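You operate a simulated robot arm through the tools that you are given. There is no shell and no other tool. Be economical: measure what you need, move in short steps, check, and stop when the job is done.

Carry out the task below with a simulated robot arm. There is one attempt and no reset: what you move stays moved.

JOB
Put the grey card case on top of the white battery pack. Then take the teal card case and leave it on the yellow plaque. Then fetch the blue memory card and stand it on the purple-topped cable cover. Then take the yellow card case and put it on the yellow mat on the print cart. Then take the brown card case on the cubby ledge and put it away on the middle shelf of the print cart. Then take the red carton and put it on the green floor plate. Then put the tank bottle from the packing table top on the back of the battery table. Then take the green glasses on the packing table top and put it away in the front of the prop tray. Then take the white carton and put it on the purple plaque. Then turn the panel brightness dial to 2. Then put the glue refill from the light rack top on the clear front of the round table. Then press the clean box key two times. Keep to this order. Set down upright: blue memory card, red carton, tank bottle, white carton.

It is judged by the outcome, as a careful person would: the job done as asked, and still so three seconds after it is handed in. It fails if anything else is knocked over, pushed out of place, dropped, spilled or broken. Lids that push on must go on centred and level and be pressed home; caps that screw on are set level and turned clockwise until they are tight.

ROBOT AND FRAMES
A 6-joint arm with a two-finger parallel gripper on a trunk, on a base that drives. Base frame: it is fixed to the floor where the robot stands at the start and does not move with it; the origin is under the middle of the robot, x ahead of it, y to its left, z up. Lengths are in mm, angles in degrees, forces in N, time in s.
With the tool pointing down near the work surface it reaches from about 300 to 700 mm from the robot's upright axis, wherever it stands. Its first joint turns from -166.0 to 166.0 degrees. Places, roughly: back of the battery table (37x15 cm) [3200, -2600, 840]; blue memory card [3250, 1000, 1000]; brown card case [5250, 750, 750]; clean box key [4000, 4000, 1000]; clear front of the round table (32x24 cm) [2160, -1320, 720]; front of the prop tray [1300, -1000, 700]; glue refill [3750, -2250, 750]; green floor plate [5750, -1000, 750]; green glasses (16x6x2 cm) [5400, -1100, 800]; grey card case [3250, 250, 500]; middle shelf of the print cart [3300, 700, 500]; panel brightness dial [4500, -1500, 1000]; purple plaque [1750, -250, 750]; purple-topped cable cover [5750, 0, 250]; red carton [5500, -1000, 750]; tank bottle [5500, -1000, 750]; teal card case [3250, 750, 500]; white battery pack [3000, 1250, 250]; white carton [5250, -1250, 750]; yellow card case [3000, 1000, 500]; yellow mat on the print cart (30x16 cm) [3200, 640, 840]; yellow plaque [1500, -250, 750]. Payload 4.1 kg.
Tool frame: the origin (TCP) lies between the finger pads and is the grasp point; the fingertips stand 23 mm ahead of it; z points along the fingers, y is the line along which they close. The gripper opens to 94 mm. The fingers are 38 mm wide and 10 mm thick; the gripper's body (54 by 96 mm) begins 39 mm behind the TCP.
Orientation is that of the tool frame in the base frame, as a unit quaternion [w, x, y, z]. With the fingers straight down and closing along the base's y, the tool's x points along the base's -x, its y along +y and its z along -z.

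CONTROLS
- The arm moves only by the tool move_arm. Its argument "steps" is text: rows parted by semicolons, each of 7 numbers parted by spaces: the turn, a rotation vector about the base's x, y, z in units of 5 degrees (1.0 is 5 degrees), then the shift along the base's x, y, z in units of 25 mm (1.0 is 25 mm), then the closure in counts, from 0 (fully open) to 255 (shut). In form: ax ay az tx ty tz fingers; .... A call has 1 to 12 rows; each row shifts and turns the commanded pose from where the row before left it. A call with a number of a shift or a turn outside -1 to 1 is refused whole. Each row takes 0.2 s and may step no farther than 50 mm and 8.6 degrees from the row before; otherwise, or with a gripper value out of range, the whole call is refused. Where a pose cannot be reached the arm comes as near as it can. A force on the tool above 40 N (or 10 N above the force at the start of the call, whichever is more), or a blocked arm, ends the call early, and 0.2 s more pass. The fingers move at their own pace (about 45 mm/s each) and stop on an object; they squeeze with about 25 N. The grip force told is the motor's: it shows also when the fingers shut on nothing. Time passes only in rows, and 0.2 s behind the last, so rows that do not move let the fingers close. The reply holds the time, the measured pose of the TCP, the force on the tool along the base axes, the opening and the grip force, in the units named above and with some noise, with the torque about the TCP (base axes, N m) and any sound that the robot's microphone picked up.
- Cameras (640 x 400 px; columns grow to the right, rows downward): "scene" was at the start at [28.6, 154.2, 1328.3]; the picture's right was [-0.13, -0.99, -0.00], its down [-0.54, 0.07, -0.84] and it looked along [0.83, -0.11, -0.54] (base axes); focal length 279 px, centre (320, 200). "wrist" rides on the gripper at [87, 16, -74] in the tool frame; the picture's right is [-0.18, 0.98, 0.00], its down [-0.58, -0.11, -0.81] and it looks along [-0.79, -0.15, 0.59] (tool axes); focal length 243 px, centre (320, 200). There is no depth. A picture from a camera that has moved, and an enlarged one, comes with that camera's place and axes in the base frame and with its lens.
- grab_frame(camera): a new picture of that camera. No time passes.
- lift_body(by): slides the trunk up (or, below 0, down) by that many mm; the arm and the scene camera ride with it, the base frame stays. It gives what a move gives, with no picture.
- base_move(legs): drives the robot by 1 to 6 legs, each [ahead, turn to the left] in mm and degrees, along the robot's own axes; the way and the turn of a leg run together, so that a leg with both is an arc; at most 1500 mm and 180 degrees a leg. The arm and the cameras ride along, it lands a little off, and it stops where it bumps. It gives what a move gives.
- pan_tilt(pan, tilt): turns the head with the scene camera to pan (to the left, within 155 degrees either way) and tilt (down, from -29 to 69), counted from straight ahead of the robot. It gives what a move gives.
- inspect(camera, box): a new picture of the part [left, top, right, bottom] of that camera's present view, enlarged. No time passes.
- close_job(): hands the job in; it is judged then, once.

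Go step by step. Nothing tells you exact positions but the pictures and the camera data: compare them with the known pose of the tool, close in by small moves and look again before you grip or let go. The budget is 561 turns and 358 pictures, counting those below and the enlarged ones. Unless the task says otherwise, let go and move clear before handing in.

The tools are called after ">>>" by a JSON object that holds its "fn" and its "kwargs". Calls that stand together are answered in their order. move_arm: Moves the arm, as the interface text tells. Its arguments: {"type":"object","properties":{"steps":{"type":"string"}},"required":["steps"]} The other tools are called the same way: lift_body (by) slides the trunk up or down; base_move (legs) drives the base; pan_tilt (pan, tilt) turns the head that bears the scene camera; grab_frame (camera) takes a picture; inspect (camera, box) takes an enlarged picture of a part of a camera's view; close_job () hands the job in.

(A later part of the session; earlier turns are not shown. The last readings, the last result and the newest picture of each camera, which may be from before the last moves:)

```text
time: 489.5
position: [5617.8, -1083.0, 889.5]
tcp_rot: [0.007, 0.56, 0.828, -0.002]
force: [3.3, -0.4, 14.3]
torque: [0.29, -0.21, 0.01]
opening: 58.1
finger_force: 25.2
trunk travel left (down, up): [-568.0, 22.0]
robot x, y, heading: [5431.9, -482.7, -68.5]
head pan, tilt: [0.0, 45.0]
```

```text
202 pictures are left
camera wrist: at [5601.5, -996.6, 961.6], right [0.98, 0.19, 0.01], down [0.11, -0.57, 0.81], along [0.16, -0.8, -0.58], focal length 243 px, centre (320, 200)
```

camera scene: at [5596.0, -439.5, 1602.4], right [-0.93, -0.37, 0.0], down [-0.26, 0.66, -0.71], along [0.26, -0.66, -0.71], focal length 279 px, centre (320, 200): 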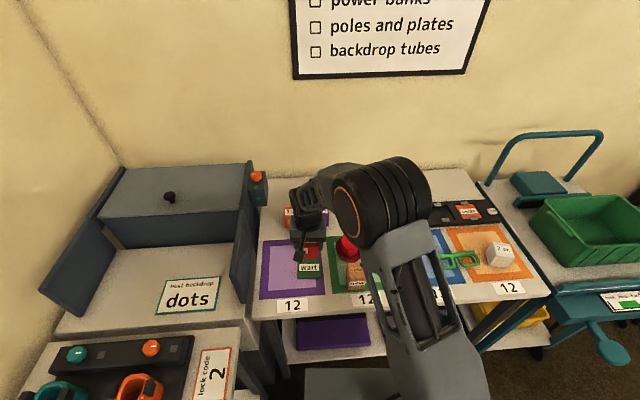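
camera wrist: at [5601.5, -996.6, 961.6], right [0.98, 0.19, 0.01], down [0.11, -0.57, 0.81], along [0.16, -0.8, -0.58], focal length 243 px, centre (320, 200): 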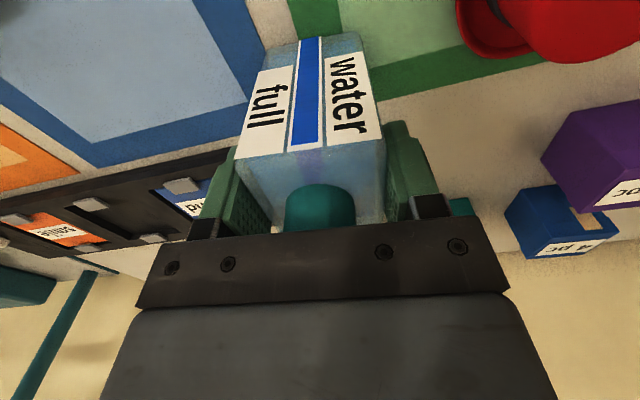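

The bottle is gripped. I lift it clear and draw it in.

>>> {"fn": "move_arm", "kwargs": {"steps": "0 0 0 0 0 1 255;0 0 0 0 0 1 255;0 0 0 0 0 1 255;0 0 0 0 0 1 255;0 0 0 -0.3 0.9 0 255;0 0 0 -0.3 0.9 0 255;0 0 0 -0.3 0.9 0 255;0 0 0 -0.3 0.9 0 255;0 0 0 -0.3 0.9 0 255;0 0 0 -0.3 0.9 0 255;0 0 0 -0.3 0.9 0 255"}}

>>> {"fn": "pan_tilt", "kwargs": {"pan": -75, "tilt": 20}}

>>> {"fn": "grab_frame", "kwargs": {"camera": "scene"}}

>>> {"fn": "grab_frame", "kwargs": {"camera": "wrist"}}

```text
time: 491.9
position: [5564.4, -926.8, 986.6]
tcp_rot: [0.006, 0.562, 0.827, -0.001]
force: [0.8, -0.1, -2.1]
torque: [0.02, -0.01, 0.0]
opening: 57.9
finger_force: 24.8
trunk travel left (down, up): [-568.0, 22.0]
robot x, y, heading: [5429.6, -477.9, -68.4]
head pan, tilt: [0.0, 45.0]
```

```text
time: 493.4
position: [5564.4, -926.7, 987.7]
tcp_rot: [0.007, 0.562, 0.827, -0.001]
force: [-0.3, -0.6, -2.7]
torque: [0.01, -0.04, 0.02]
opening: 57.8
finger_force: 25.1
trunk travel left (down, up): [-568.0, 22.0]
robot x, y, heading: [5433.1, -477.0, -68.4]
head pan, tilt: [-75.0, 20.0]
```

```text
201 pictures are left
camera scene: at [5490.9, -419.6, 1641.1], right [-0.6, 0.8, 0.0], down [0.27, 0.2, -0.94], along [-0.75, -0.56, -0.34], focal length 279 px, centre (320, 200)
```

scene: 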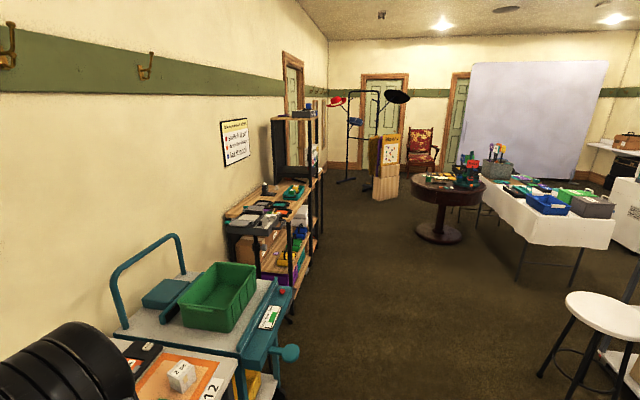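

```text
200 pictures are left
camera wrist: at [5548.1, -840.0, 1060.4], right [0.98, 0.19, 0.01], down [0.11, -0.57, 0.81], along [0.16, -0.8, -0.58], focal length 243 px, centre (320, 200)
```

wrist: 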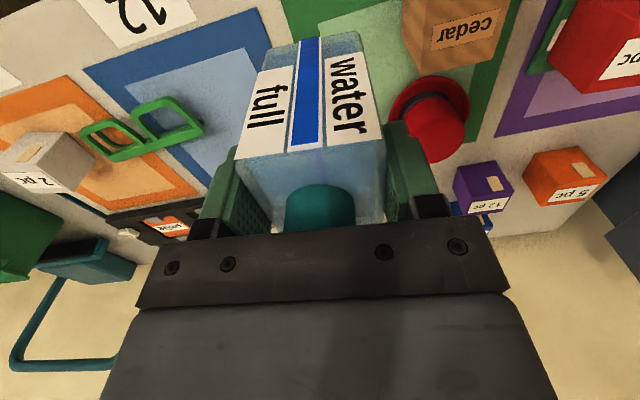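

Along this wall come the trolley, the light rack, a tall rack, and the battery table beyond. I drive down the lane past the round table.

>>> {"fn": "base_move", "kwargs": {"legs": [[0, -88], [1300, 0], [1300, 0]]}}

>>> {"fn": "pan_tilt", "kwargs": {"pan": 50, "tilt": 25}}

>>> {"fn": "grab_frame", "kwargs": {"camera": "scene"}}

```text
time: 509.9
position: [2549.5, -1545.8, 987.5]
tcp_rot: [0.004, 0.983, 0.183, -0.006]
force: [0.1, -0.2, -2.0]
torque: [-0.01, -0.05, 0.02]
opening: 58.1
finger_force: 24.7
trunk travel left (down, up): [-568.0, 22.0]
robot x, y, heading: [2999.0, -1417.1, -159.3]
head pan, tilt: [-75.0, 20.0]
```

```text
time: 512.0
position: [2548.3, -1546.0, 987.8]
tcp_rot: [0.004, 0.983, 0.184, -0.005]
force: [0.4, 0.0, -1.9]
torque: [0.0, 0.01, 0.02]
opening: 57.9
finger_force: 24.8
trunk travel left (down, up): [-568.0, 22.0]
robot x, y, heading: [2995.8, -1421.4, -158.9]
head pan, tilt: [50.0, 25.0]
```

```text
199 pictures are left
camera scene: at [3079.8, -1642.4, 1633.1], right [-0.94, 0.33, 0.0], down [0.14, 0.4, -0.91], along [-0.3, -0.86, -0.42], focal length 279 px, centre (320, 200)
```

scene: 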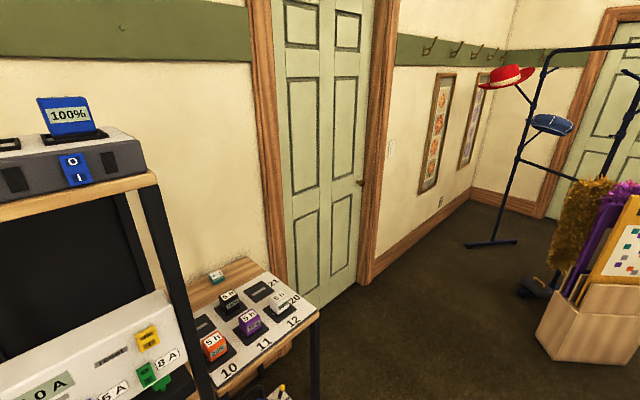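

The battery table stands beyond the tall rack; its free back strip is about 690 mm deep from where I could stand. I raise the bottle and move up in front of it.

>>> {"fn": "move_arm", "kwargs": {"steps": "0 0 0 0 0 0.8 255;0 0 0 0 0 0.8 255"}}

>>> {"fn": "base_move", "kwargs": {"legs": [[0, 54.2], [540, 0]]}}

>>> {"fn": "pan_tilt", "kwargs": {"pan": 40, "tilt": 45}}

>>> {"fn": "grab_frame", "kwargs": {"camera": "scene"}}

```text
time: 512.6
position: [2548.5, -1543.8, 1028.0]
tcp_rot: [0.004, 0.983, 0.183, -0.005]
force: [-0.2, 0.4, -1.5]
torque: [0.0, -0.01, -0.01]
opening: 57.7
finger_force: 24.7
trunk travel left (down, up): [-568.0, 22.0]
robot x, y, heading: [2995.8, -1425.2, -159.2]
head pan, tilt: [50.0, 25.0]
```

```text
time: 518.2
position: [2715.7, -2381.4, 1028.1]
tcp_rot: [0.006, 0.786, 0.618, -0.003]
force: [-0.7, 0.1, -2.6]
torque: [0.02, 0.03, 0.02]
opening: 57.9
finger_force: 25.0
trunk travel left (down, up): [-568.0, 22.0]
robot x, y, heading: [2867.8, -1942.2, -103.9]
head pan, tilt: [50.0, 25.0]
```

```text
time: 519.0
position: [2714.9, -2380.4, 1027.2]
tcp_rot: [0.005, 0.787, 0.617, -0.003]
force: [-0.6, 0.6, -3.0]
torque: [-0.01, 0.0, 0.02]
opening: 58.0
finger_force: 25.4
trunk travel left (down, up): [-568.0, 22.0]
robot x, y, heading: [2869.1, -1940.6, -104.1]
head pan, tilt: [40.0, 45.0]
```

```text
198 pictures are left
camera scene: at [3078.6, -1998.0, 1602.5], right [-0.9, -0.44, 0.0], down [-0.31, 0.63, -0.71], along [0.31, -0.64, -0.71], focal length 279 px, centre (320, 200)
```

scene: 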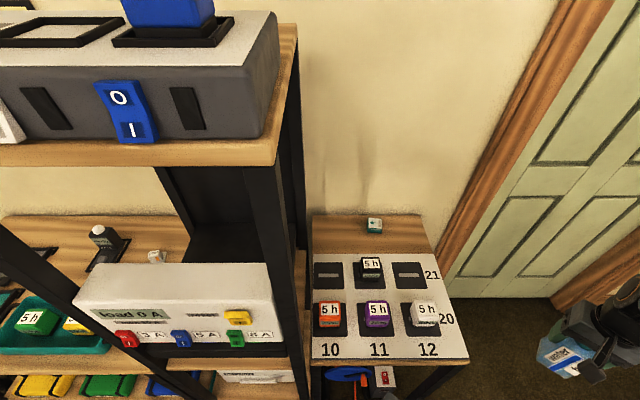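

>>> {"fn": "base_move", "kwargs": {"legs": [[0, 37.5]]}}

>>> {"fn": "pan_tilt", "kwargs": {"pan": 5, "tilt": 67}}

>>> {"fn": "grab_frame", "kwargs": {"camera": "scene"}}

```text
time: 521.1
position: [3006.1, -2385.3, 1026.6]
tcp_rot: [0.006, 0.553, 0.833, -0.001]
force: [0.2, 0.3, -2.9]
torque: [0.0, -0.01, 0.0]
opening: 57.8
finger_force: 25.1
trunk travel left (down, up): [-568.0, 22.0]
robot x, y, heading: [2869.8, -1942.4, -67.5]
head pan, tilt: [40.0, 45.0]
```

```text
time: 522.1
position: [3006.4, -2385.5, 1027.7]
tcp_rot: [0.007, 0.553, 0.833, -0.001]
force: [-0.4, -0.3, -1.8]
torque: [0.02, 0.0, 0.01]
opening: 57.7
finger_force: 25.2
trunk travel left (down, up): [-568.0, 22.0]
robot x, y, heading: [2868.9, -1942.3, -67.2]
head pan, tilt: [5.0, 67.0]
```

```text
197 pictures are left
camera scene: at [3024.5, -1875.2, 1575.4], right [-0.89, -0.47, 0.0], down [-0.43, 0.81, -0.39], along [0.18, -0.35, -0.92], focal length 279 px, centre (320, 200)
```

scene: 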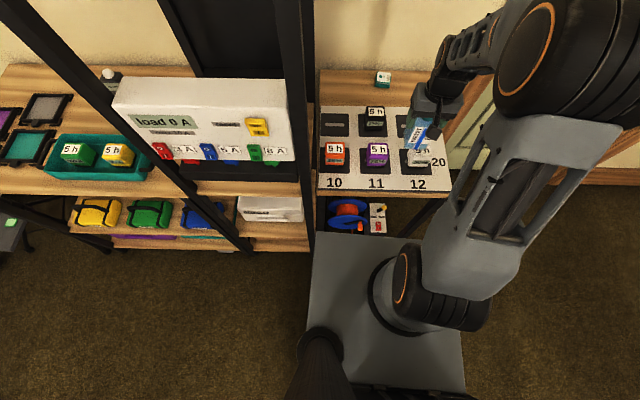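

I inch forward, then reach over the table to its back strip.

>>> {"fn": "base_move", "kwargs": {"legs": [[25, 0]]}}

>>> {"fn": "move_arm", "kwargs": {"steps": "0 0 0 0.35 -0.93 0 255;0 0 0 0.35 -0.93 0 255;0 0 0 0.35 -0.93 0 255;0 0 0 0.35 -0.93 0 255;0 0 0 0.35 -0.93 0 255;0 0 0 0.35 -0.93 0 255"}}

>>> {"fn": "pan_tilt", "kwargs": {"pan": 5, "tilt": 50}}

>>> {"fn": "grab_frame", "kwargs": {"camera": "scene"}}

>>> {"fn": "grab_frame", "kwargs": {"camera": "wrist"}}

```text
time: 523.0
position: [3015.8, -2410.2, 1027.4]
tcp_rot: [0.006, 0.553, 0.833, -0.001]
force: [0.9, -0.3, -2.2]
torque: [0.01, 0.02, -0.02]
opening: 57.5
finger_force: 24.8
trunk travel left (down, up): [-568.0, 22.0]
robot x, y, heading: [2877.8, -1966.9, -67.5]
head pan, tilt: [5.0, 67.0]
```

```text
time: 524.4
position: [3067.6, -2550.2, 1025.9]
tcp_rot: [0.005, 0.553, 0.833, 0.0]
force: [-0.5, -0.1, -3.0]
torque: [0.02, -0.01, 0.01]
opening: 58.0
finger_force: 25.3
trunk travel left (down, up): [-568.0, 22.0]
robot x, y, heading: [2878.2, -1967.9, -67.5]
head pan, tilt: [5.0, 67.0]
```

```text
time: 525.1
position: [3066.6, -2549.9, 1026.8]
tcp_rot: [0.007, 0.553, 0.833, -0.001]
force: [0.5, 0.4, -2.1]
torque: [0.03, 0.02, -0.01]
opening: 57.6
finger_force: 24.2
trunk travel left (down, up): [-568.0, 22.0]
robot x, y, heading: [2879.2, -1965.2, -67.3]
head pan, tilt: [5.0, 50.0]
```

```text
196 pictures are left
camera scene: at [3043.0, -1915.6, 1595.5], right [-0.89, -0.46, 0.0], down [-0.36, 0.68, -0.64], along [0.3, -0.57, -0.77], focal length 279 px, centre (320, 200)
```

scene: 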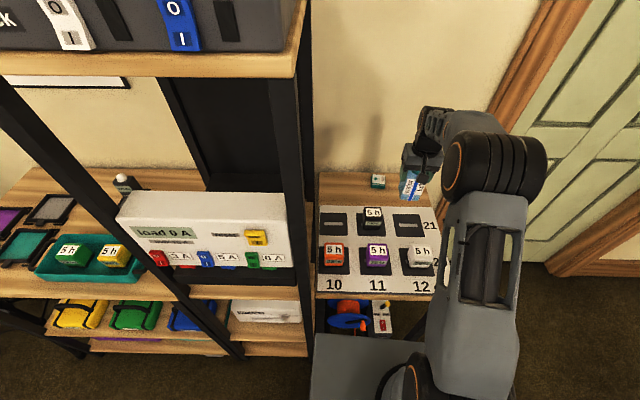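

```text
195 pictures are left
camera wrist: at [3048.4, -2463.0, 1100.3], right [0.98, 0.21, 0.01], down [0.12, -0.57, 0.81], along [0.18, -0.79, -0.58], focal length 243 px, centre (320, 200)
```

wrist: 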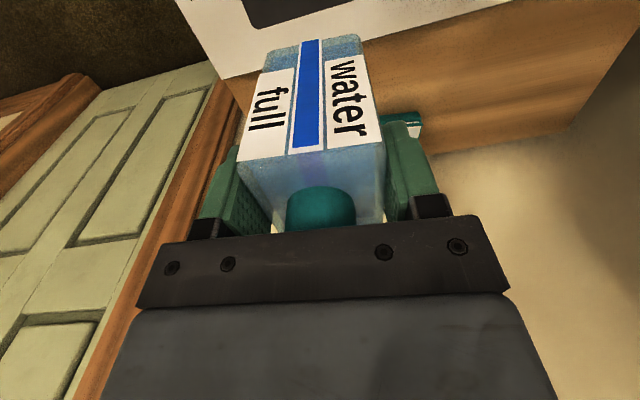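

The strip is free where I aim. I reach 72 mm further and lower.

>>> {"fn": "move_arm", "kwargs": {"steps": "0 0 0 0.4 -0.87 0 255;0 0 0 0.4 -0.87 0 255;0 0 0 0.4 -0.87 0 255;0 0 0 0 0 -0.8 255;0 0 0 0 0 -0.8 255;0 0 0 0 0 -0.8 255"}}

>>> {"fn": "grab_frame", "kwargs": {"camera": "wrist"}}

>>> {"fn": "inspect", "kwargs": {"camera": "scene", "box": [320, 120, 480, 220]}}

```text
time: 526.5
position: [3098.8, -2613.2, 965.6]
tcp_rot: [0.006, 0.552, 0.834, -0.001]
force: [-0.3, -0.6, -2.2]
torque: [0.02, 0.04, -0.01]
opening: 58.0
finger_force: 25.1
trunk travel left (down, up): [-568.0, 22.0]
robot x, y, heading: [2877.6, -1965.5, -67.1]
head pan, tilt: [5.0, 50.0]
```

```text
194 pictures are left
camera wrist: at [3080.5, -2527.5, 1039.7], right [0.98, 0.21, 0.01], down [0.12, -0.57, 0.81], along [0.18, -0.79, -0.58], focal length 243 px, centre (320, 200)
```

wrist: 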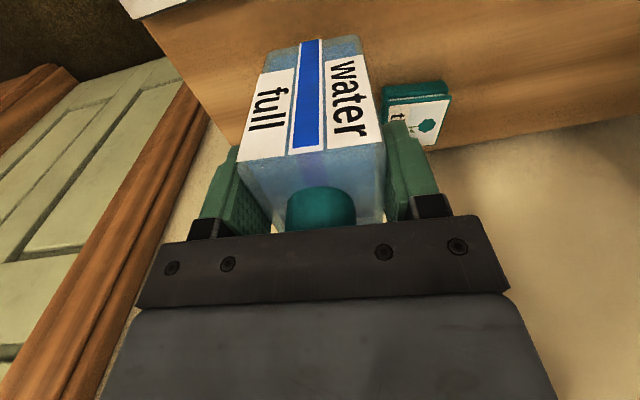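

```text
4.00 times, centred on (400, 170) of scene
camera zoom: at [3043.2, -1916.0, 1595.6], right [-0.89, -0.46, 0.0], down [-0.36, 0.68, -0.64], along [0.3, -0.57, -0.77], focal length 1117 px, centre (0, 320)
```

zoom: 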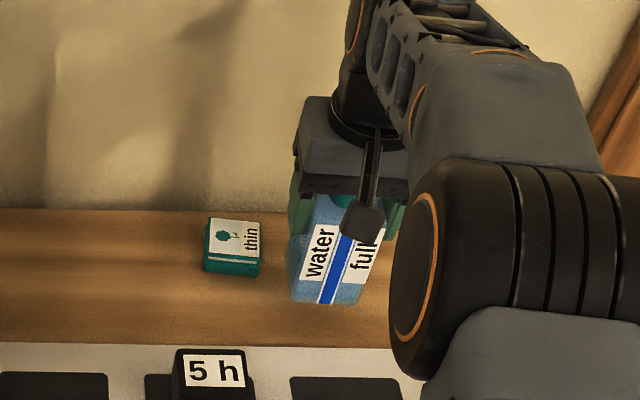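

>>> {"fn": "move_arm", "kwargs": {"steps": "0 0 0 -0.44 -0.2 0 255;0 0 0 0 0 -0.7 255;0 0 0 0 0 -0.5 255;0 0 0 0 0 0 255"}}

```text
time: 527.5
position: [3088.4, -2619.4, 937.4]
tcp_rot: [0.006, 0.553, 0.833, -0.002]
force: [0.6, -0.4, -1.2]
torque: [-0.07, -0.01, 0.04]
opening: 58.1
finger_force: 24.5
trunk travel left (down, up): [-568.0, 22.0]
robot x, y, heading: [2877.1, -1966.2, -67.3]
head pan, tilt: [5.0, 50.0]
```

>>> {"fn": "move_arm", "kwargs": {"steps": "0 0 0 0 0 -0.16 255;0 0 0 0 0 -0.12 255;0 0 0 0 0 -0.1 255;0 0 0 0 0 0 255"}}

>>> {"fn": "inspect", "kwargs": {"camera": "scene", "box": [320, 120, 480, 220]}}

```text
time: 528.4
position: [3089.7, -2620.2, 936.7]
tcp_rot: [0.013, 0.553, 0.833, -0.007]
force: [-0.1, 3.1, 14.8]
torque: [0.44, 0.61, -0.09]
opening: 58.1
finger_force: 25.3
trunk travel left (down, up): [-568.0, 22.0]
robot x, y, heading: [2871.7, -1968.4, -66.9]
head pan, tilt: [5.0, 50.0]
stopped in row 3: the force on the tool passed its limit at 42 N (the readings are from after the stop); the commanded pose is now the measured one
```

```text
4.00 times, centred on (400, 170) of scene
camera zoom: at [3042.5, -1913.6, 1595.4], right [-0.89, -0.46, 0.0], down [-0.36, 0.68, -0.64], along [0.3, -0.57, -0.77], focal length 1117 px, centre (0, 320)
```

zoom: 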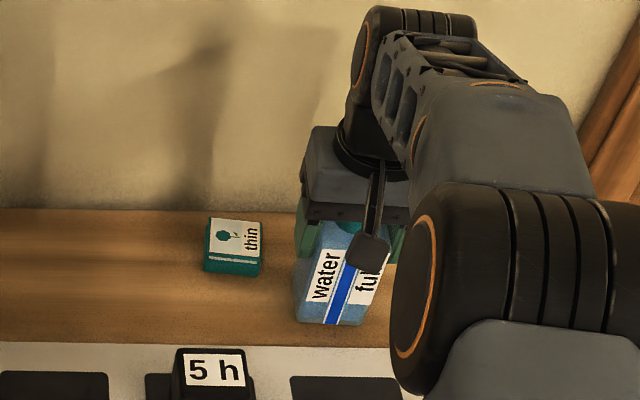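

On the table. I ease, then open just enough and rise.

>>> {"fn": "move_arm", "kwargs": {"steps": "0 0 0 0 0 0.08 255;0 0 0 0 0 0 255"}}

>>> {"fn": "move_arm", "kwargs": {"steps": "0 0 0 0 0 0 150;0 0 0 0 0 0 60;0 0 0 0 0 0 45;0 0 0 0 0 0.5 45;0 0 0 0 0 1 45;0 0 0 0 0 1 45;0 0 0 0 0 1 45;0 0 0 -0.35 0.93 0.5 45;0 0 0 -0.35 0.93 0 45;0 0 0 -0.35 0.93 0 45;0 0 0 -0.35 0.93 0 45"}}

>>> {"fn": "grab_frame", "kwargs": {"camera": "wrist"}}

```text
time: 529.0
position: [3090.9, -2620.8, 936.8]
tcp_rot: [0.012, 0.552, 0.833, -0.005]
force: [0.2, 0.6, 13.8]
torque: [0.23, 0.6, 0.03]
opening: 57.9
finger_force: 25.0
trunk travel left (down, up): [-568.0, 22.0]
robot x, y, heading: [2880.7, -1964.9, -67.3]
head pan, tilt: [5.0, 50.0]
```

```text
time: 531.4
position: [3052.5, -2529.0, 1035.3]
tcp_rot: [0.011, 0.552, 0.834, -0.005]
force: [0.0, 0.9, -0.6]
torque: [0.03, 0.0, -0.01]
opening: 77.6
finger_force: 0.0
trunk travel left (down, up): [-568.0, 22.0]
robot x, y, heading: [2876.5, -1968.7, -67.4]
head pan, tilt: [5.0, 50.0]
```

```text
191 pictures are left
camera wrist: at [3035.2, -2440.9, 1107.5], right [0.98, 0.21, 0.01], down [0.12, -0.56, 0.82], along [0.18, -0.8, -0.57], focal length 243 px, centre (320, 200)
```

wrist: 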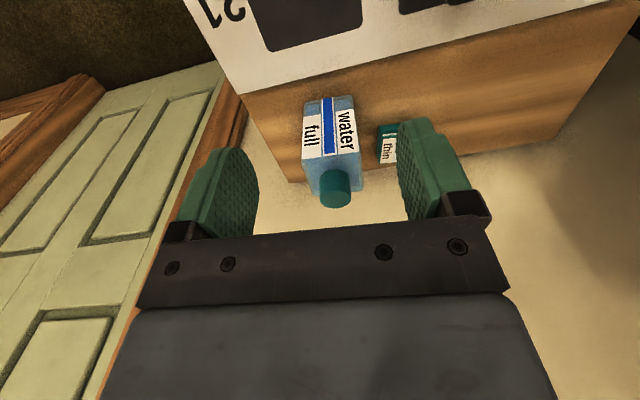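

The bottle stands on the back of the battery table. Now the green glasses: I retract and drive back to the packing table.

>>> {"fn": "move_arm", "kwargs": {"steps": "0 0 0 -0.3 0.954 0 0;0 0 0 -0.3 0.954 0 0;0 0 0 -0.3 0.954 0 0;0 0 0 -0.3 0.954 0 0;0 0 0 -0.3 0.954 0 0"}}

>>> {"fn": "base_move", "kwargs": {"legs": [[-420, 0], [0, 90], [1320, 0], [1320, 0], [0, -90]]}}

>>> {"fn": "pan_tilt", "kwargs": {"pan": 0, "tilt": 45}}

>>> {"fn": "grab_frame", "kwargs": {"camera": "scene"}}

```text
time: 532.5
position: [3017.3, -2408.5, 1036.3]
tcp_rot: [0.011, 0.552, 0.833, -0.004]
force: [-0.2, 0.6, 0.4]
torque: [-0.01, 0.0, 0.0]
opening: 94.2
finger_force: 0.0
trunk travel left (down, up): [-568.0, 22.0]
robot x, y, heading: [2878.4, -1971.5, -67.2]
head pan, tilt: [5.0, 50.0]
```

```text
time: 555.1
position: [5210.0, -899.1, 1037.2]
tcp_rot: [0.011, 0.533, 0.846, -0.003]
force: [0.0, -0.2, -0.2]
torque: [0.01, 0.0, 0.04]
opening: 94.1
finger_force: 0.2
trunk travel left (down, up): [-568.0, 22.0]
robot x, y, heading: [5050.1, -460.0, -64.7]
head pan, tilt: [5.0, 50.0]
```

```text
time: 555.8
position: [5209.8, -899.5, 1036.2]
tcp_rot: [0.011, 0.533, 0.846, -0.004]
force: [0.3, 0.8, 0.4]
torque: [0.01, -0.01, 0.01]
opening: 93.9
finger_force: 0.1
trunk travel left (down, up): [-568.0, 22.0]
robot x, y, heading: [5050.2, -462.1, -64.5]
head pan, tilt: [0.0, 45.0]
```

```text
190 pictures are left
camera scene: at [5209.1, -411.3, 1602.4], right [-0.9, -0.43, 0.0], down [-0.3, 0.64, -0.71], along [0.3, -0.64, -0.71], focal length 279 px, centre (320, 200)
```

scene: 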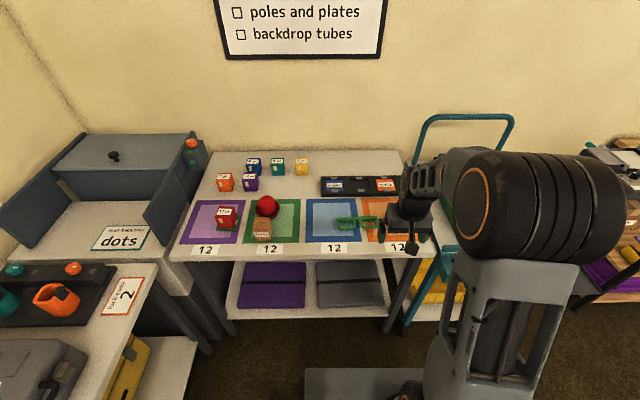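

>>> {"fn": "inspect", "kwargs": {"camera": "scene", "box": [300, 170, 440, 260]}}

>>> {"fn": "grab_frame", "kwargs": {"camera": "wrist"}}

```text
4.44 times, centred on (370, 215) of scene
camera zoom: at [5209.1, -411.3, 1602.4], right [-0.9, -0.43, 0.0], down [-0.3, 0.64, -0.71], along [0.3, -0.64, -0.71], focal length 1242 px, centre (98, 133)
```

zoom: 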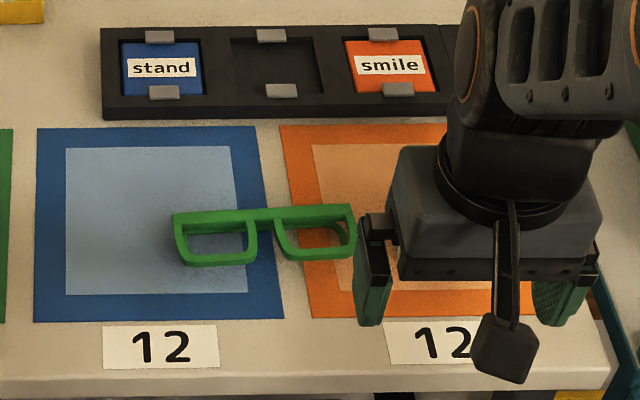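

```text
188 pictures are left
camera wrist: at [5187.3, -812.8, 1109.2], right [0.97, 0.26, 0.01], down [0.14, -0.56, 0.82], along [0.22, -0.79, -0.57], focal length 243 px, centre (320, 200)
```

wrist: 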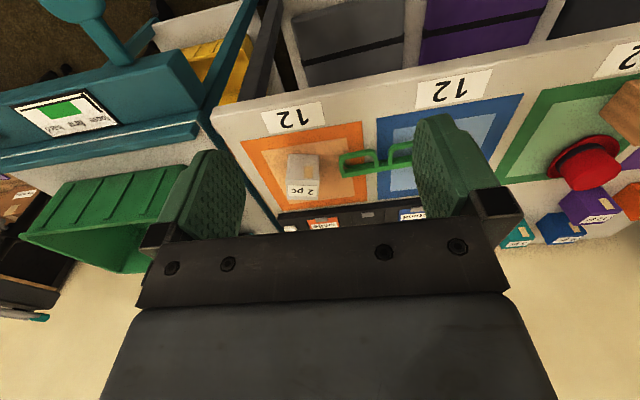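

The glasses lie at about (5369, -1075), turned some 28°. I step closer and turn the wrist so it closes across them.

>>> {"fn": "base_move", "kwargs": {"legs": [[130, 0]]}}

>>> {"fn": "move_arm", "kwargs": {"steps": "0 0 1 0.2 0 0 0;0 0 1 0.2 0 0 0;0 0 1 0.2 0 0 0;0 0 1 0.2 0 0 0;0 0 1 0.2 0 0 0;0 0 1 0.2 0 0 0;0 0 1 0.2 0 0 0;0 0 1 0.2 0 0 0;0 0 1 0.2 0 0 0;0 0 1 0.2 0 0 0;0 0 1 0.2 0 0 0;0 0 1 0.2 0 0 0"}}

>>> {"fn": "move_arm", "kwargs": {"steps": "0 0 1 0.2 0 -0.5 0;0 0 1 0.2 0 -0.5 0;0 0 1 0.2 0 -0.5 0;0 0 1 0.2 0 -0.5 0;0 0 1 0.2 0 -0.5 0;0 0 1 0.2 0 -0.5 0;0 0 0.5 0 0 -0.5 0"}}

>>> {"fn": "grab_frame", "kwargs": {"camera": "scene"}}

>>> {"fn": "grab_frame", "kwargs": {"camera": "wrist"}}

```text
time: 557.1
position: [5267.1, -1018.2, 1036.6]
tcp_rot: [0.012, 0.534, 0.845, -0.003]
force: [0.1, -0.8, 0.7]
torque: [0.01, -0.01, 0.0]
opening: 94.2
finger_force: 0.0
trunk travel left (down, up): [-568.0, 22.0]
robot x, y, heading: [5107.0, -581.6, -64.8]
head pan, tilt: [0.0, 45.0]
```

```text
time: 559.7
position: [5327.0, -1016.8, 1036.3]
tcp_rot: [0.012, 0.039, 0.999, 0.002]
force: [0.3, -0.6, 0.2]
torque: [-0.01, 0.01, 0.0]
opening: 94.2
finger_force: 0.1
trunk travel left (down, up): [-568.0, 22.0]
robot x, y, heading: [5109.3, -581.5, -64.6]
head pan, tilt: [0.0, 45.0]
```

```text
time: 561.3
position: [5356.9, -1018.2, 948.9]
tcp_rot: [0.01, -0.242, 0.97, 0.005]
force: [-0.5, -0.2, 0.1]
torque: [-0.02, 0.02, -0.03]
opening: 93.9
finger_force: 0.1
trunk travel left (down, up): [-568.0, 22.0]
robot x, y, heading: [5108.3, -581.6, -64.6]
head pan, tilt: [0.0, 45.0]
```

```text
187 pictures are left
camera scene: at [5265.0, -529.6, 1602.5], right [-0.9, -0.43, 0.0], down [-0.3, 0.64, -0.71], along [0.3, -0.64, -0.71], focal length 279 px, centre (320, 200)
```

scene: 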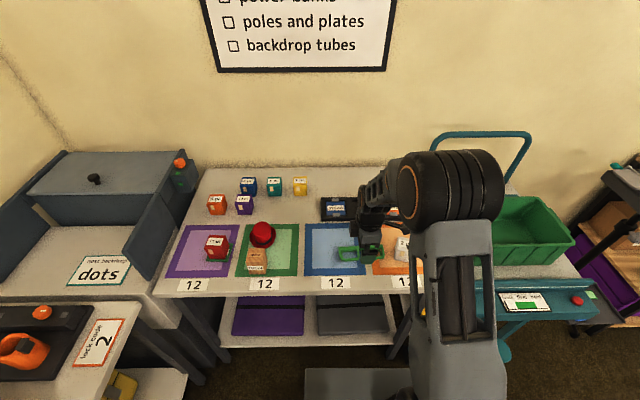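

```text
186 pictures are left
camera wrist: at [5272.2, -1045.1, 1021.9], right [-0.3, 0.95, 0.01], down [0.55, 0.17, 0.82], along [0.78, 0.25, -0.57], focal length 243 px, centre (320, 200)
```

wrist: 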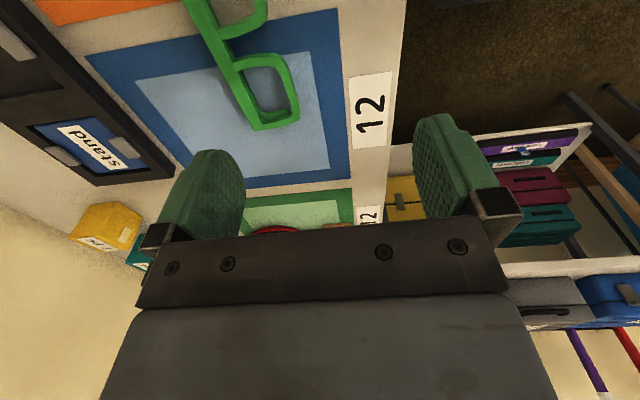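

>>> {"fn": "move_arm", "kwargs": {"steps": "0 0 0 0.2 -0.8 0 0;0 0 0 0.2 -0.8 0 0;0 0 0 0.2 -0.8 0 0;0 0 0 0 0 -1 0;0 0 0 0 0 -1 0;0 0 0 0 0 -1 0"}}

>>> {"fn": "grab_frame", "kwargs": {"camera": "wrist"}}

>>> {"fn": "inspect", "kwargs": {"camera": "scene", "box": [300, 210, 420, 290]}}

```text
time: 562.7
position: [5374.1, -1078.7, 873.4]
tcp_rot: [0.01, -0.243, 0.97, 0.004]
force: [0.0, 0.3, -0.5]
torque: [0.02, 0.0, 0.0]
opening: 94.1
finger_force: 0.0
trunk travel left (down, up): [-568.0, 22.0]
robot x, y, heading: [5111.2, -581.7, -64.8]
head pan, tilt: [0.0, 45.0]
```

```text
185 pictures are left
camera wrist: at [5289.3, -1105.4, 945.8], right [-0.3, 0.95, 0.01], down [0.55, 0.17, 0.82], along [0.78, 0.25, -0.57], focal length 243 px, centre (320, 200)
```

wrist: 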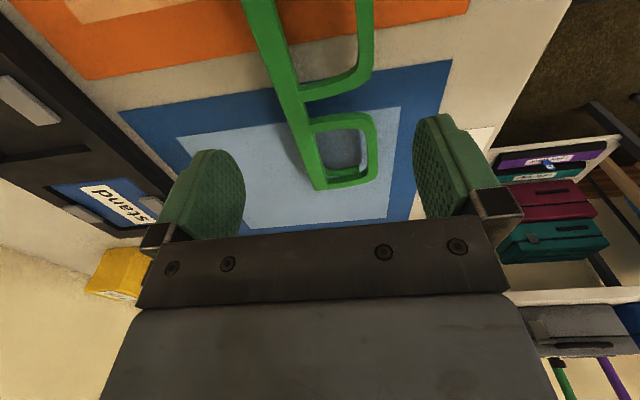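

```text
5.00 times, centred on (360, 250) of scene
camera zoom: at [5265.0, -529.7, 1602.5], right [-0.9, -0.43, 0.0], down [-0.3, 0.64, -0.71], along [0.3, -0.64, -0.71], focal length 1397 px, centre (120, -50)
```

zoom: 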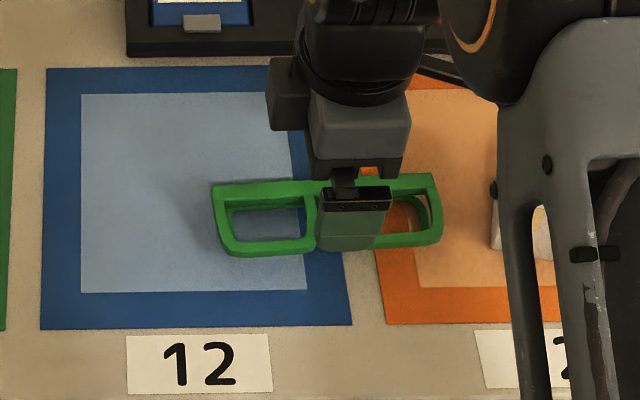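

Centred over the bridge. I go down and close.

>>> {"fn": "move_arm", "kwargs": {"steps": "0 0 0 0 0 -1 0;0 0 0 0 0 -0.6 0;0 0 0 0 0 -0.2 0;0 0 0 0 0 0 80;0 0 0 0 0 0 180;0 0 0 0 0 0 255;0 0 0 0 0 0 255"}}

>>> {"fn": "grab_frame", "kwargs": {"camera": "wrist"}}

```text
time: 564.3
position: [5371.9, -1078.6, 828.5]
tcp_rot: [0.01, -0.242, 0.97, 0.005]
force: [0.0, -0.1, -0.7]
torque: [-0.03, -0.01, 0.03]
opening: 53.1
finger_force: 25.0
trunk travel left (down, up): [-568.0, 22.0]
robot x, y, heading: [5104.3, -582.6, -64.9]
head pan, tilt: [0.0, 45.0]
```

```text
183 pictures are left
camera wrist: at [5287.6, -1105.7, 901.1], right [-0.3, 0.95, 0.01], down [0.55, 0.17, 0.82], along [0.78, 0.25, -0.57], focal length 243 px, centre (320, 200)
```

wrist: 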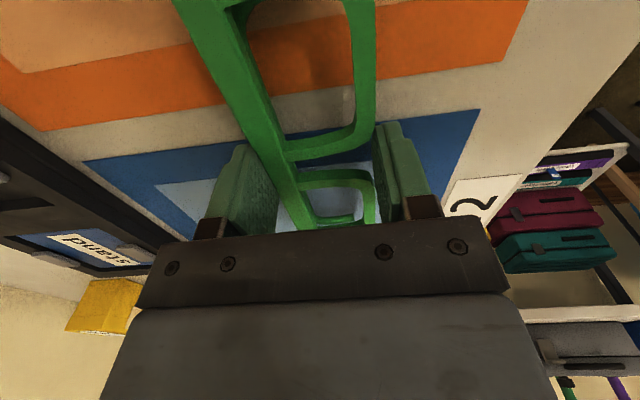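

The glasses are held at the bridge. I lift them and look for the way to the prop tray.

>>> {"fn": "move_arm", "kwargs": {"steps": "0 0 0 0 0 0.6 255;0 0 0 0 0 1 255;0 0 0 0 0 1 255;0 0 0 0 0 1 255;0 0 0 0 0 1 255;0 0 0 -0.4 0.9 0.5 255;0 0 0 -0.4 0.9 0 255;0 0 0 -0.4 0.9 0 255;0 0 0 -0.4 0.9 0 255"}}

>>> {"fn": "grab_frame", "kwargs": {"camera": "wrist"}}

>>> {"fn": "base_move", "kwargs": {"legs": [[0, -91.8], [1300, 0], [1300, 0]]}}

>>> {"fn": "pan_tilt", "kwargs": {"pan": 0, "tilt": 15}}

>>> {"fn": "grab_frame", "kwargs": {"camera": "scene"}}

```text
time: 566.3
position: [5330.5, -984.8, 956.5]
tcp_rot: [0.011, -0.242, 0.97, 0.005]
force: [0.3, -0.8, 0.0]
torque: [-0.01, 0.0, 0.0]
opening: 52.9
finger_force: 24.6
trunk travel left (down, up): [-568.0, 22.0]
robot x, y, heading: [5106.0, -581.6, -64.7]
head pan, tilt: [0.0, 45.0]
```

```text
182 pictures are left
camera wrist: at [5246.5, -1012.3, 1027.7], right [-0.3, 0.95, 0.01], down [0.55, 0.17, 0.82], along [0.78, 0.25, -0.57], focal length 243 px, centre (320, 200)
```

wrist: 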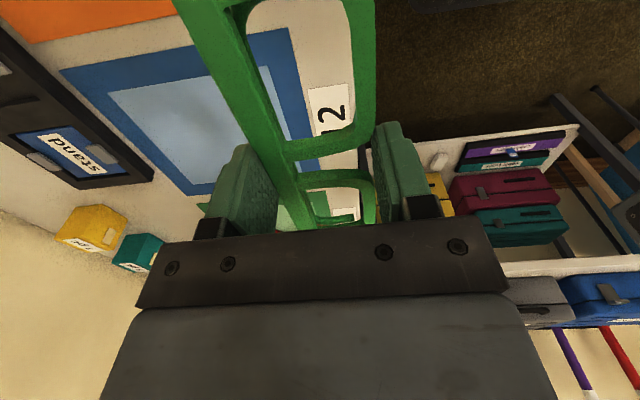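

```text
time: 582.5
position: [2457.6, -1992.1, 955.3]
tcp_rot: [0.012, 0.486, 0.874, -0.003]
force: [-0.1, 0.1, -0.6]
torque: [-0.02, -0.02, 0.01]
opening: 53.1
finger_force: 24.6
trunk travel left (down, up): [-568.0, 22.0]
robot x, y, heading: [2842.7, -1739.9, -150.6]
head pan, tilt: [0.0, 45.0]
```

```text
time: 583.4
position: [2458.0, -1992.4, 954.8]
tcp_rot: [0.011, 0.486, 0.874, -0.003]
force: [-0.7, -0.1, -1.7]
torque: [0.0, 0.02, 0.0]
opening: 53.1
finger_force: 24.5
trunk travel left (down, up): [-568.0, 22.0]
robot x, y, heading: [2846.6, -1743.8, -150.9]
head pan, tilt: [0.0, 15.0]
```

```text
181 pictures are left
camera scene: at [2897.1, -1903.8, 1649.2], right [-0.49, 0.87, 0.0], down [0.23, 0.13, -0.97], along [-0.84, -0.47, -0.26], focal length 279 px, centre (320, 200)
```

scene: 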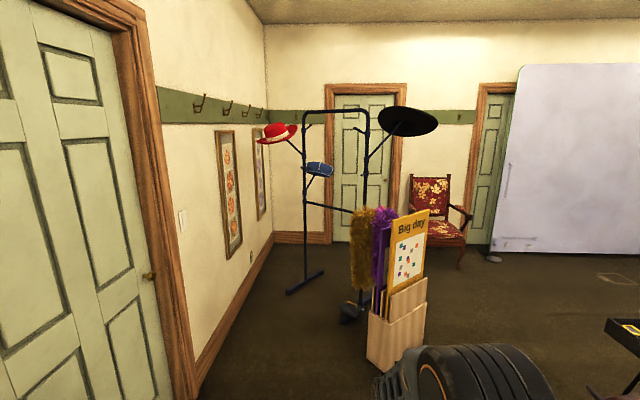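

I continue west past the round table, then turn toward the tray's front.

>>> {"fn": "base_move", "kwargs": {"legs": [[0, -5.7], [920, 0], [0, -70.8], [500, 0]]}}

>>> {"fn": "pan_tilt", "kwargs": {"pan": -20, "tilt": 35}}

>>> {"fn": "grab_frame", "kwargs": {"camera": "scene"}}

```text
time: 594.5
position: [1335.4, -1398.7, 956.0]
tcp_rot: [0.007, 0.927, 0.375, -0.01]
force: [0.1, 0.4, -0.1]
torque: [0.01, -0.03, 0.01]
opening: 53.2
finger_force: 24.8
trunk travel left (down, up): [-568.0, 22.0]
robot x, y, heading: [1664.4, -1727.9, 131.3]
head pan, tilt: [0.0, 15.0]
```

```text
time: 595.3
position: [1336.2, -1397.4, 955.0]
tcp_rot: [0.007, 0.927, 0.374, -0.009]
force: [0.3, 0.5, -0.5]
torque: [0.01, 0.02, 0.05]
opening: 52.8
finger_force: 24.7
trunk travel left (down, up): [-568.0, 22.0]
robot x, y, heading: [1665.0, -1725.8, 131.3]
head pan, tilt: [-20.0, 35.0]
```

```text
180 pictures are left
camera scene: at [1544.0, -1798.5, 1617.4], right [0.93, 0.36, 0.0], down [0.21, -0.53, -0.82], along [-0.3, 0.76, -0.57], focal length 279 px, centre (320, 200)
```

scene: 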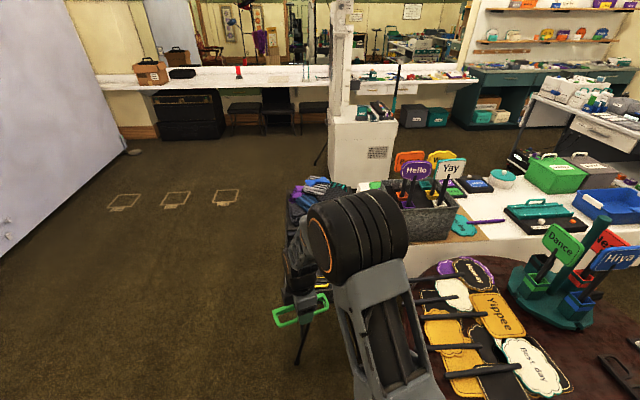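

>>> {"fn": "base_move", "kwargs": {"legs": [[0, -40]]}}

>>> {"fn": "pan_tilt", "kwargs": {"pan": 25, "tilt": 42}}

>>> {"fn": "grab_frame", "kwargs": {"camera": "scene"}}

```text
time: 597.6
position: [1631.3, -1264.2, 954.6]
tcp_rot: [0.002, 1.0, 0.026, -0.011]
force: [0.0, 0.9, -0.2]
torque: [0.02, -0.01, 0.02]
opening: 52.7
finger_force: 25.4
trunk travel left (down, up): [-568.0, 22.0]
robot x, y, heading: [1660.7, -1724.6, 90.0]
head pan, tilt: [-20.0, 35.0]
```

```text
time: 598.7
position: [1631.6, -1264.1, 954.2]
tcp_rot: [0.003, 1.0, 0.026, -0.012]
force: [-1.2, 0.5, -1.8]
torque: [-0.02, 0.01, 0.01]
opening: 53.2
finger_force: 24.9
trunk travel left (down, up): [-568.0, 22.0]
robot x, y, heading: [1662.3, -1725.3, 90.4]
head pan, tilt: [25.0, 42.0]
```

```text
179 pictures are left
camera scene: at [1459.7, -1710.7, 1606.8], right [0.9, 0.43, 0.0], down [0.29, -0.61, -0.74], along [-0.32, 0.67, -0.67], focal length 279 px, centre (320, 200)
```

scene: 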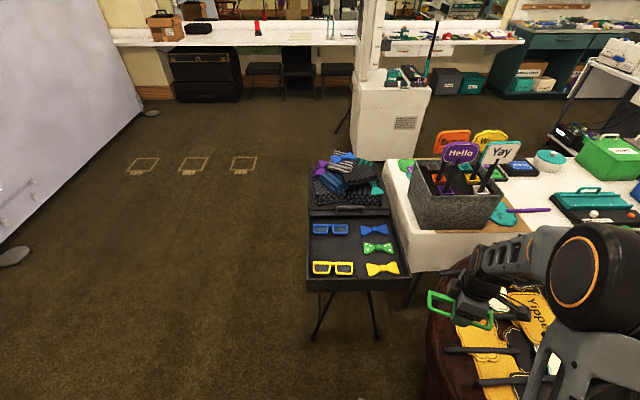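

The tray's front compartment shows blue and yellow glasses with a gap between for the green pair. I zoom in.

>>> {"fn": "inspect", "kwargs": {"camera": "scene", "box": [290, 190, 430, 290]}}

```text
4.00 times, centred on (360, 240) of scene
camera zoom: at [1459.7, -1710.7, 1606.8], right [0.9, 0.43, 0.0], down [0.29, -0.61, -0.74], along [-0.32, 0.67, -0.67], focal length 1117 px, centre (160, 40)
```

zoom: 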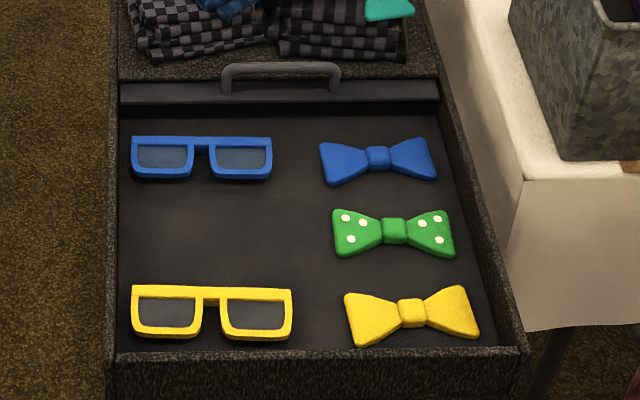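

>>> {"fn": "base_move", "kwargs": {"legs": [[0, 52], [290, 0], [0, -29]]}}

>>> {"fn": "pan_tilt", "kwargs": {"pan": 0, "tilt": 48}}

>>> {"fn": "grab_frame", "kwargs": {"camera": "scene"}}

>>> {"fn": "grab_frame", "kwargs": {"camera": "wrist"}}

```text
time: 604.6
position: [1214.6, -1134.2, 956.0]
tcp_rot: [0.004, 0.974, 0.226, -0.01]
force: [-0.6, 0.9, 0.0]
torque: [0.0, 0.02, 0.0]
opening: 53.0
finger_force: 25.3
trunk travel left (down, up): [-568.0, 22.0]
robot x, y, heading: [1424.2, -1544.1, 113.4]
head pan, tilt: [25.0, 42.0]
```

```text
time: 605.5
position: [1214.1, -1134.0, 954.5]
tcp_rot: [0.005, 0.974, 0.226, -0.011]
force: [0.1, -0.1, -0.8]
torque: [0.01, 0.0, -0.02]
opening: 53.1
finger_force: 25.0
trunk travel left (down, up): [-568.0, 22.0]
robot x, y, heading: [1425.9, -1548.8, 113.6]
head pan, tilt: [0.0, 48.0]
```

```text
177 pictures are left
camera scene: at [1263.9, -1594.7, 1598.3], right [0.92, 0.4, 0.0], down [0.3, -0.68, -0.67], along [-0.27, 0.61, -0.74], focal length 279 px, centre (320, 200)
```

scene: 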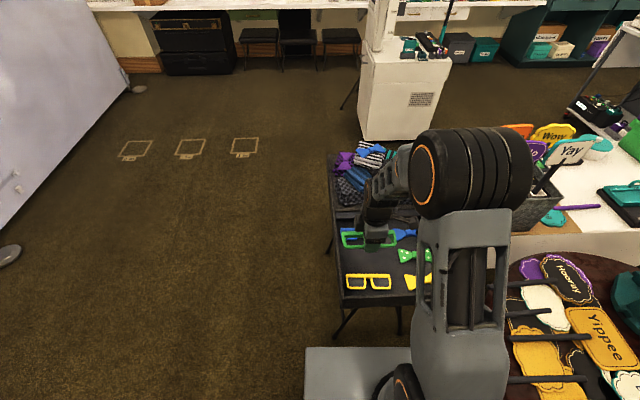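

```text
176 pictures are left
camera wrist: at [1301.5, -1109.6, 1027.4], right [0.27, -0.96, 0.01], down [-0.55, -0.15, 0.82], along [-0.79, -0.23, -0.57], focal length 243 px, centre (320, 200)
```

wrist: 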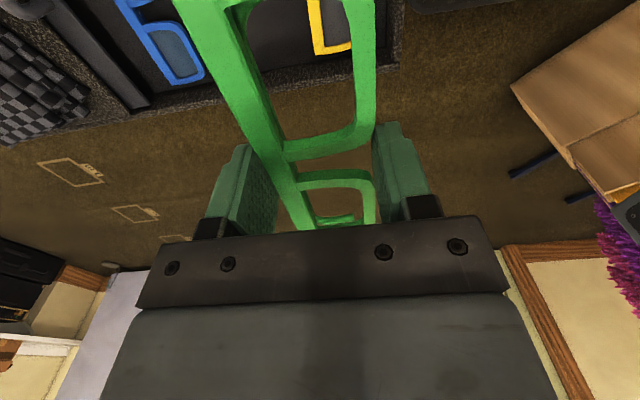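

>>> {"fn": "inspect", "kwargs": {"camera": "scene", "box": [320, 200, 460, 310]}}

```text
3.64 times, centred on (390, 255) of scene
camera zoom: at [1263.9, -1594.7, 1598.3], right [0.92, 0.4, 0.0], down [0.3, -0.68, -0.67], along [-0.27, 0.61, -0.74], focal length 1016 px, centre (66, 0)
```

zoom: 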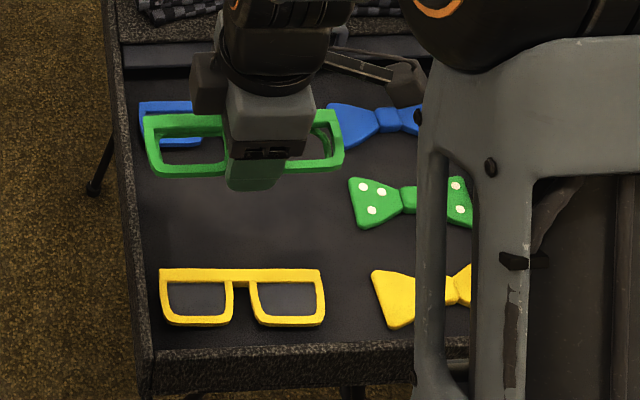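

I move over the gap and lower the trunk.

>>> {"fn": "move_arm", "kwargs": {"steps": "0 0 0 -0.11 0.8 0 255;0 0 0 -0.11 0.8 0 255;0 0 0 -0.11 0.8 0 255;0 0 0 -0.11 0.8 0 255"}}

>>> {"fn": "lift_body", "kwargs": {"by": -170}}

>>> {"fn": "grab_frame", "kwargs": {"camera": "wrist"}}

>>> {"fn": "inspect", "kwargs": {"camera": "scene", "box": [310, 200, 470, 320]}}

```text
time: 606.5
position: [1202.2, -1052.6, 955.8]
tcp_rot: [0.005, 0.974, 0.227, -0.011]
force: [-0.2, -0.3, -0.4]
torque: [-0.01, -0.02, 0.01]
opening: 52.9
finger_force: 25.3
trunk travel left (down, up): [-568.0, 22.0]
robot x, y, heading: [1425.6, -1545.3, 113.6]
head pan, tilt: [0.0, 48.0]
```

```text
time: 608.4
position: [1202.0, -1053.0, 784.9]
tcp_rot: [0.004, 0.974, 0.226, -0.01]
force: [0.3, 0.4, -0.8]
torque: [-0.03, 0.0, 0.02]
opening: 52.9
finger_force: 25.3
trunk travel left (down, up): [-397.0, 192.0]
robot x, y, heading: [1422.7, -1542.0, 113.4]
head pan, tilt: [0.0, 48.0]
```

```text
174 pictures are left
camera wrist: at [1288.7, -1029.1, 857.3], right [0.27, -0.96, 0.01], down [-0.55, -0.15, 0.82], along [-0.79, -0.23, -0.57], focal length 243 px, centre (320, 200)
```

wrist: 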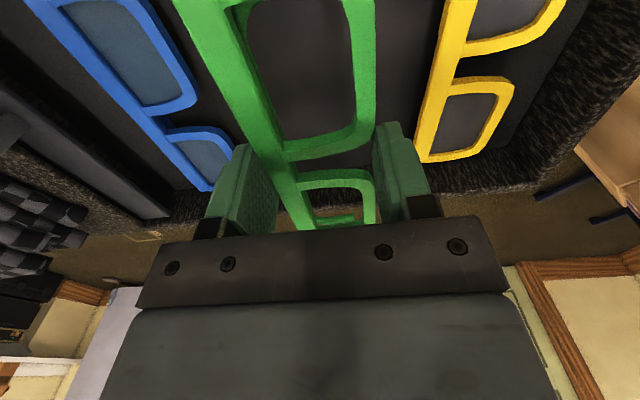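

```text
3.33 times, centred on (390, 260) of scene
camera zoom: at [1264.0, -1594.7, 1428.3], right [0.92, 0.4, 0.0], down [0.3, -0.68, -0.67], along [-0.27, 0.61, -0.74], focal length 931 px, centre (87, 0)
```

zoom: 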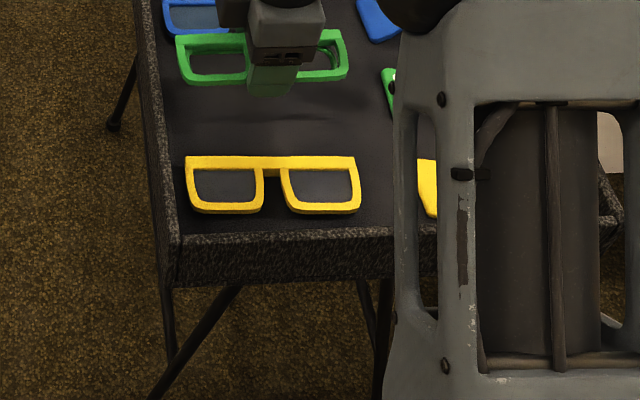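

Evenly placed between its neighbours. I lower it.

>>> {"fn": "move_arm", "kwargs": {"steps": "0 0 0 0 0 -1 255;0 0 0 0 0 -0.8 255;0 0 0 0 0 -0.2 255;0 0 0 0 0 0 255"}}

```text
time: 609.4
position: [1203.1, -1053.9, 735.9]
tcp_rot: [0.005, 0.974, 0.226, -0.01]
force: [0.5, 0.6, -0.4]
torque: [-0.02, 0.01, 0.02]
opening: 53.0
finger_force: 24.8
trunk travel left (down, up): [-397.0, 192.0]
robot x, y, heading: [1426.2, -1543.1, 113.7]
head pan, tilt: [0.0, 48.0]
```

>>> {"fn": "move_arm", "kwargs": {"steps": "0 0 0 0 0 -0.16 255;0 0 0 0 0 -0.12 255;0 0 0 0 0 -0.1 255;0 0 0 0 0 0 255"}}

>>> {"fn": "grab_frame", "kwargs": {"camera": "wrist"}}

```text
time: 610.4
position: [1201.1, -1053.9, 725.8]
tcp_rot: [0.004, 0.974, 0.227, -0.011]
force: [0.3, 0.8, 1.4]
torque: [0.02, 0.07, 0.02]
opening: 53.0
finger_force: 24.8
trunk travel left (down, up): [-397.0, 192.0]
robot x, y, heading: [1428.6, -1543.4, 113.4]
head pan, tilt: [0.0, 48.0]
```

```text
172 pictures are left
camera wrist: at [1288.6, -1029.6, 797.7], right [0.27, -0.96, 0.01], down [-0.55, -0.15, 0.82], along [-0.79, -0.22, -0.57], focal length 243 px, centre (320, 200)
```

wrist: 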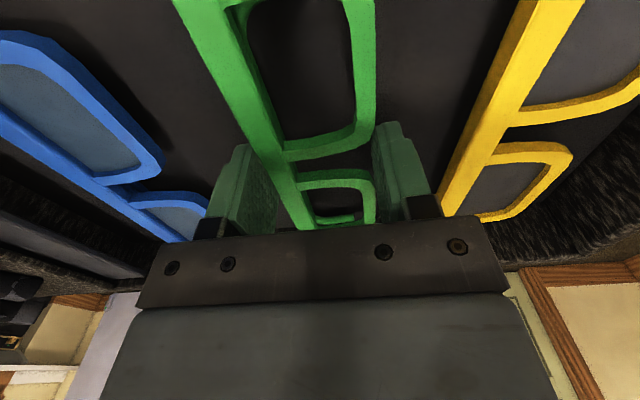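

>>> {"fn": "move_arm", "kwargs": {"steps": "0 0 0 0 0 -0.1 255;0 0 0 0 0 -0.06 255;0 0 0 0 0 0 255"}}

```text
time: 611.2
position: [1201.0, -1053.5, 724.1]
tcp_rot: [0.003, 0.974, 0.226, -0.01]
force: [-0.7, -5.8, 19.6]
torque: [-0.1, -0.01, -0.01]
opening: 53.0
finger_force: 24.8
trunk travel left (down, up): [-397.0, 192.0]
robot x, y, heading: [1422.6, -1546.8, 113.7]
head pan, tilt: [0.0, 48.0]
```

Contact. I open moderately and rise.

>>> {"fn": "move_arm", "kwargs": {"steps": "0 0 0 0 0 0.06 255;0 0 0 0 0 0 150;0 0 0 0 0 0 75;0 0 0 0 0 0 70;0 0 0 0 0 0.5 70;0 0 0 0 0 1 70;0 0 0 0 0 1 70;0 0 0 0 0 1 70;0 0 0 0 0 1 70;0 0 0 0 0 1 0"}}

>>> {"fn": "lift_body", "kwargs": {"by": 190}}

>>> {"fn": "grab_frame", "kwargs": {"camera": "wrist"}}

>>> {"fn": "inspect", "kwargs": {"camera": "scene", "box": [310, 200, 470, 320]}}

```text
time: 613.4
position: [1200.8, -1054.6, 861.2]
tcp_rot: [0.005, 0.974, 0.226, -0.01]
force: [-0.6, -0.1, 0.2]
torque: [-0.04, -0.01, 0.0]
opening: 93.8
finger_force: 0.0
trunk travel left (down, up): [-397.0, 192.0]
robot x, y, heading: [1426.0, -1543.4, 113.3]
head pan, tilt: [0.0, 48.0]
```

```text
time: 615.5
position: [1201.9, -1054.8, 1050.3]
tcp_rot: [0.005, 0.974, 0.227, -0.011]
force: [-0.3, -0.3, -0.7]
torque: [0.01, -0.04, -0.01]
opening: 93.8
finger_force: 0.1
trunk travel left (down, up): [-588.0, 2.0]
robot x, y, heading: [1424.6, -1542.5, 113.5]
head pan, tilt: [0.0, 48.0]
```

```text
171 pictures are left
camera wrist: at [1288.6, -1030.2, 1122.8], right [0.27, -0.96, 0.01], down [-0.55, -0.15, 0.82], along [-0.79, -0.23, -0.57], focal length 243 px, centre (320, 200)
```

wrist: 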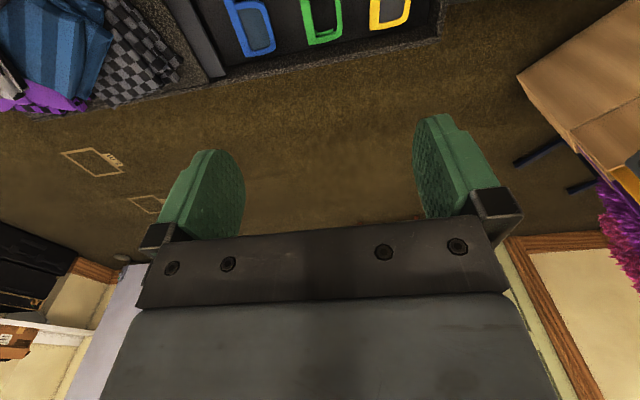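

```text
3.33 times, centred on (390, 260) of scene
camera zoom: at [1263.9, -1594.7, 1618.2], right [0.92, 0.4, 0.0], down [0.3, -0.68, -0.67], along [-0.27, 0.61, -0.74], focal length 931 px, centre (87, 0)
```

zoom: 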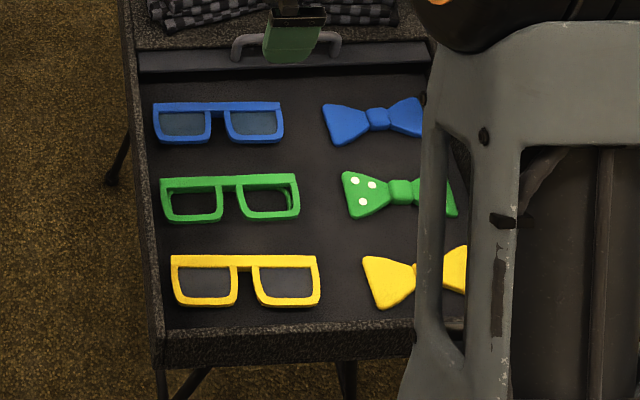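

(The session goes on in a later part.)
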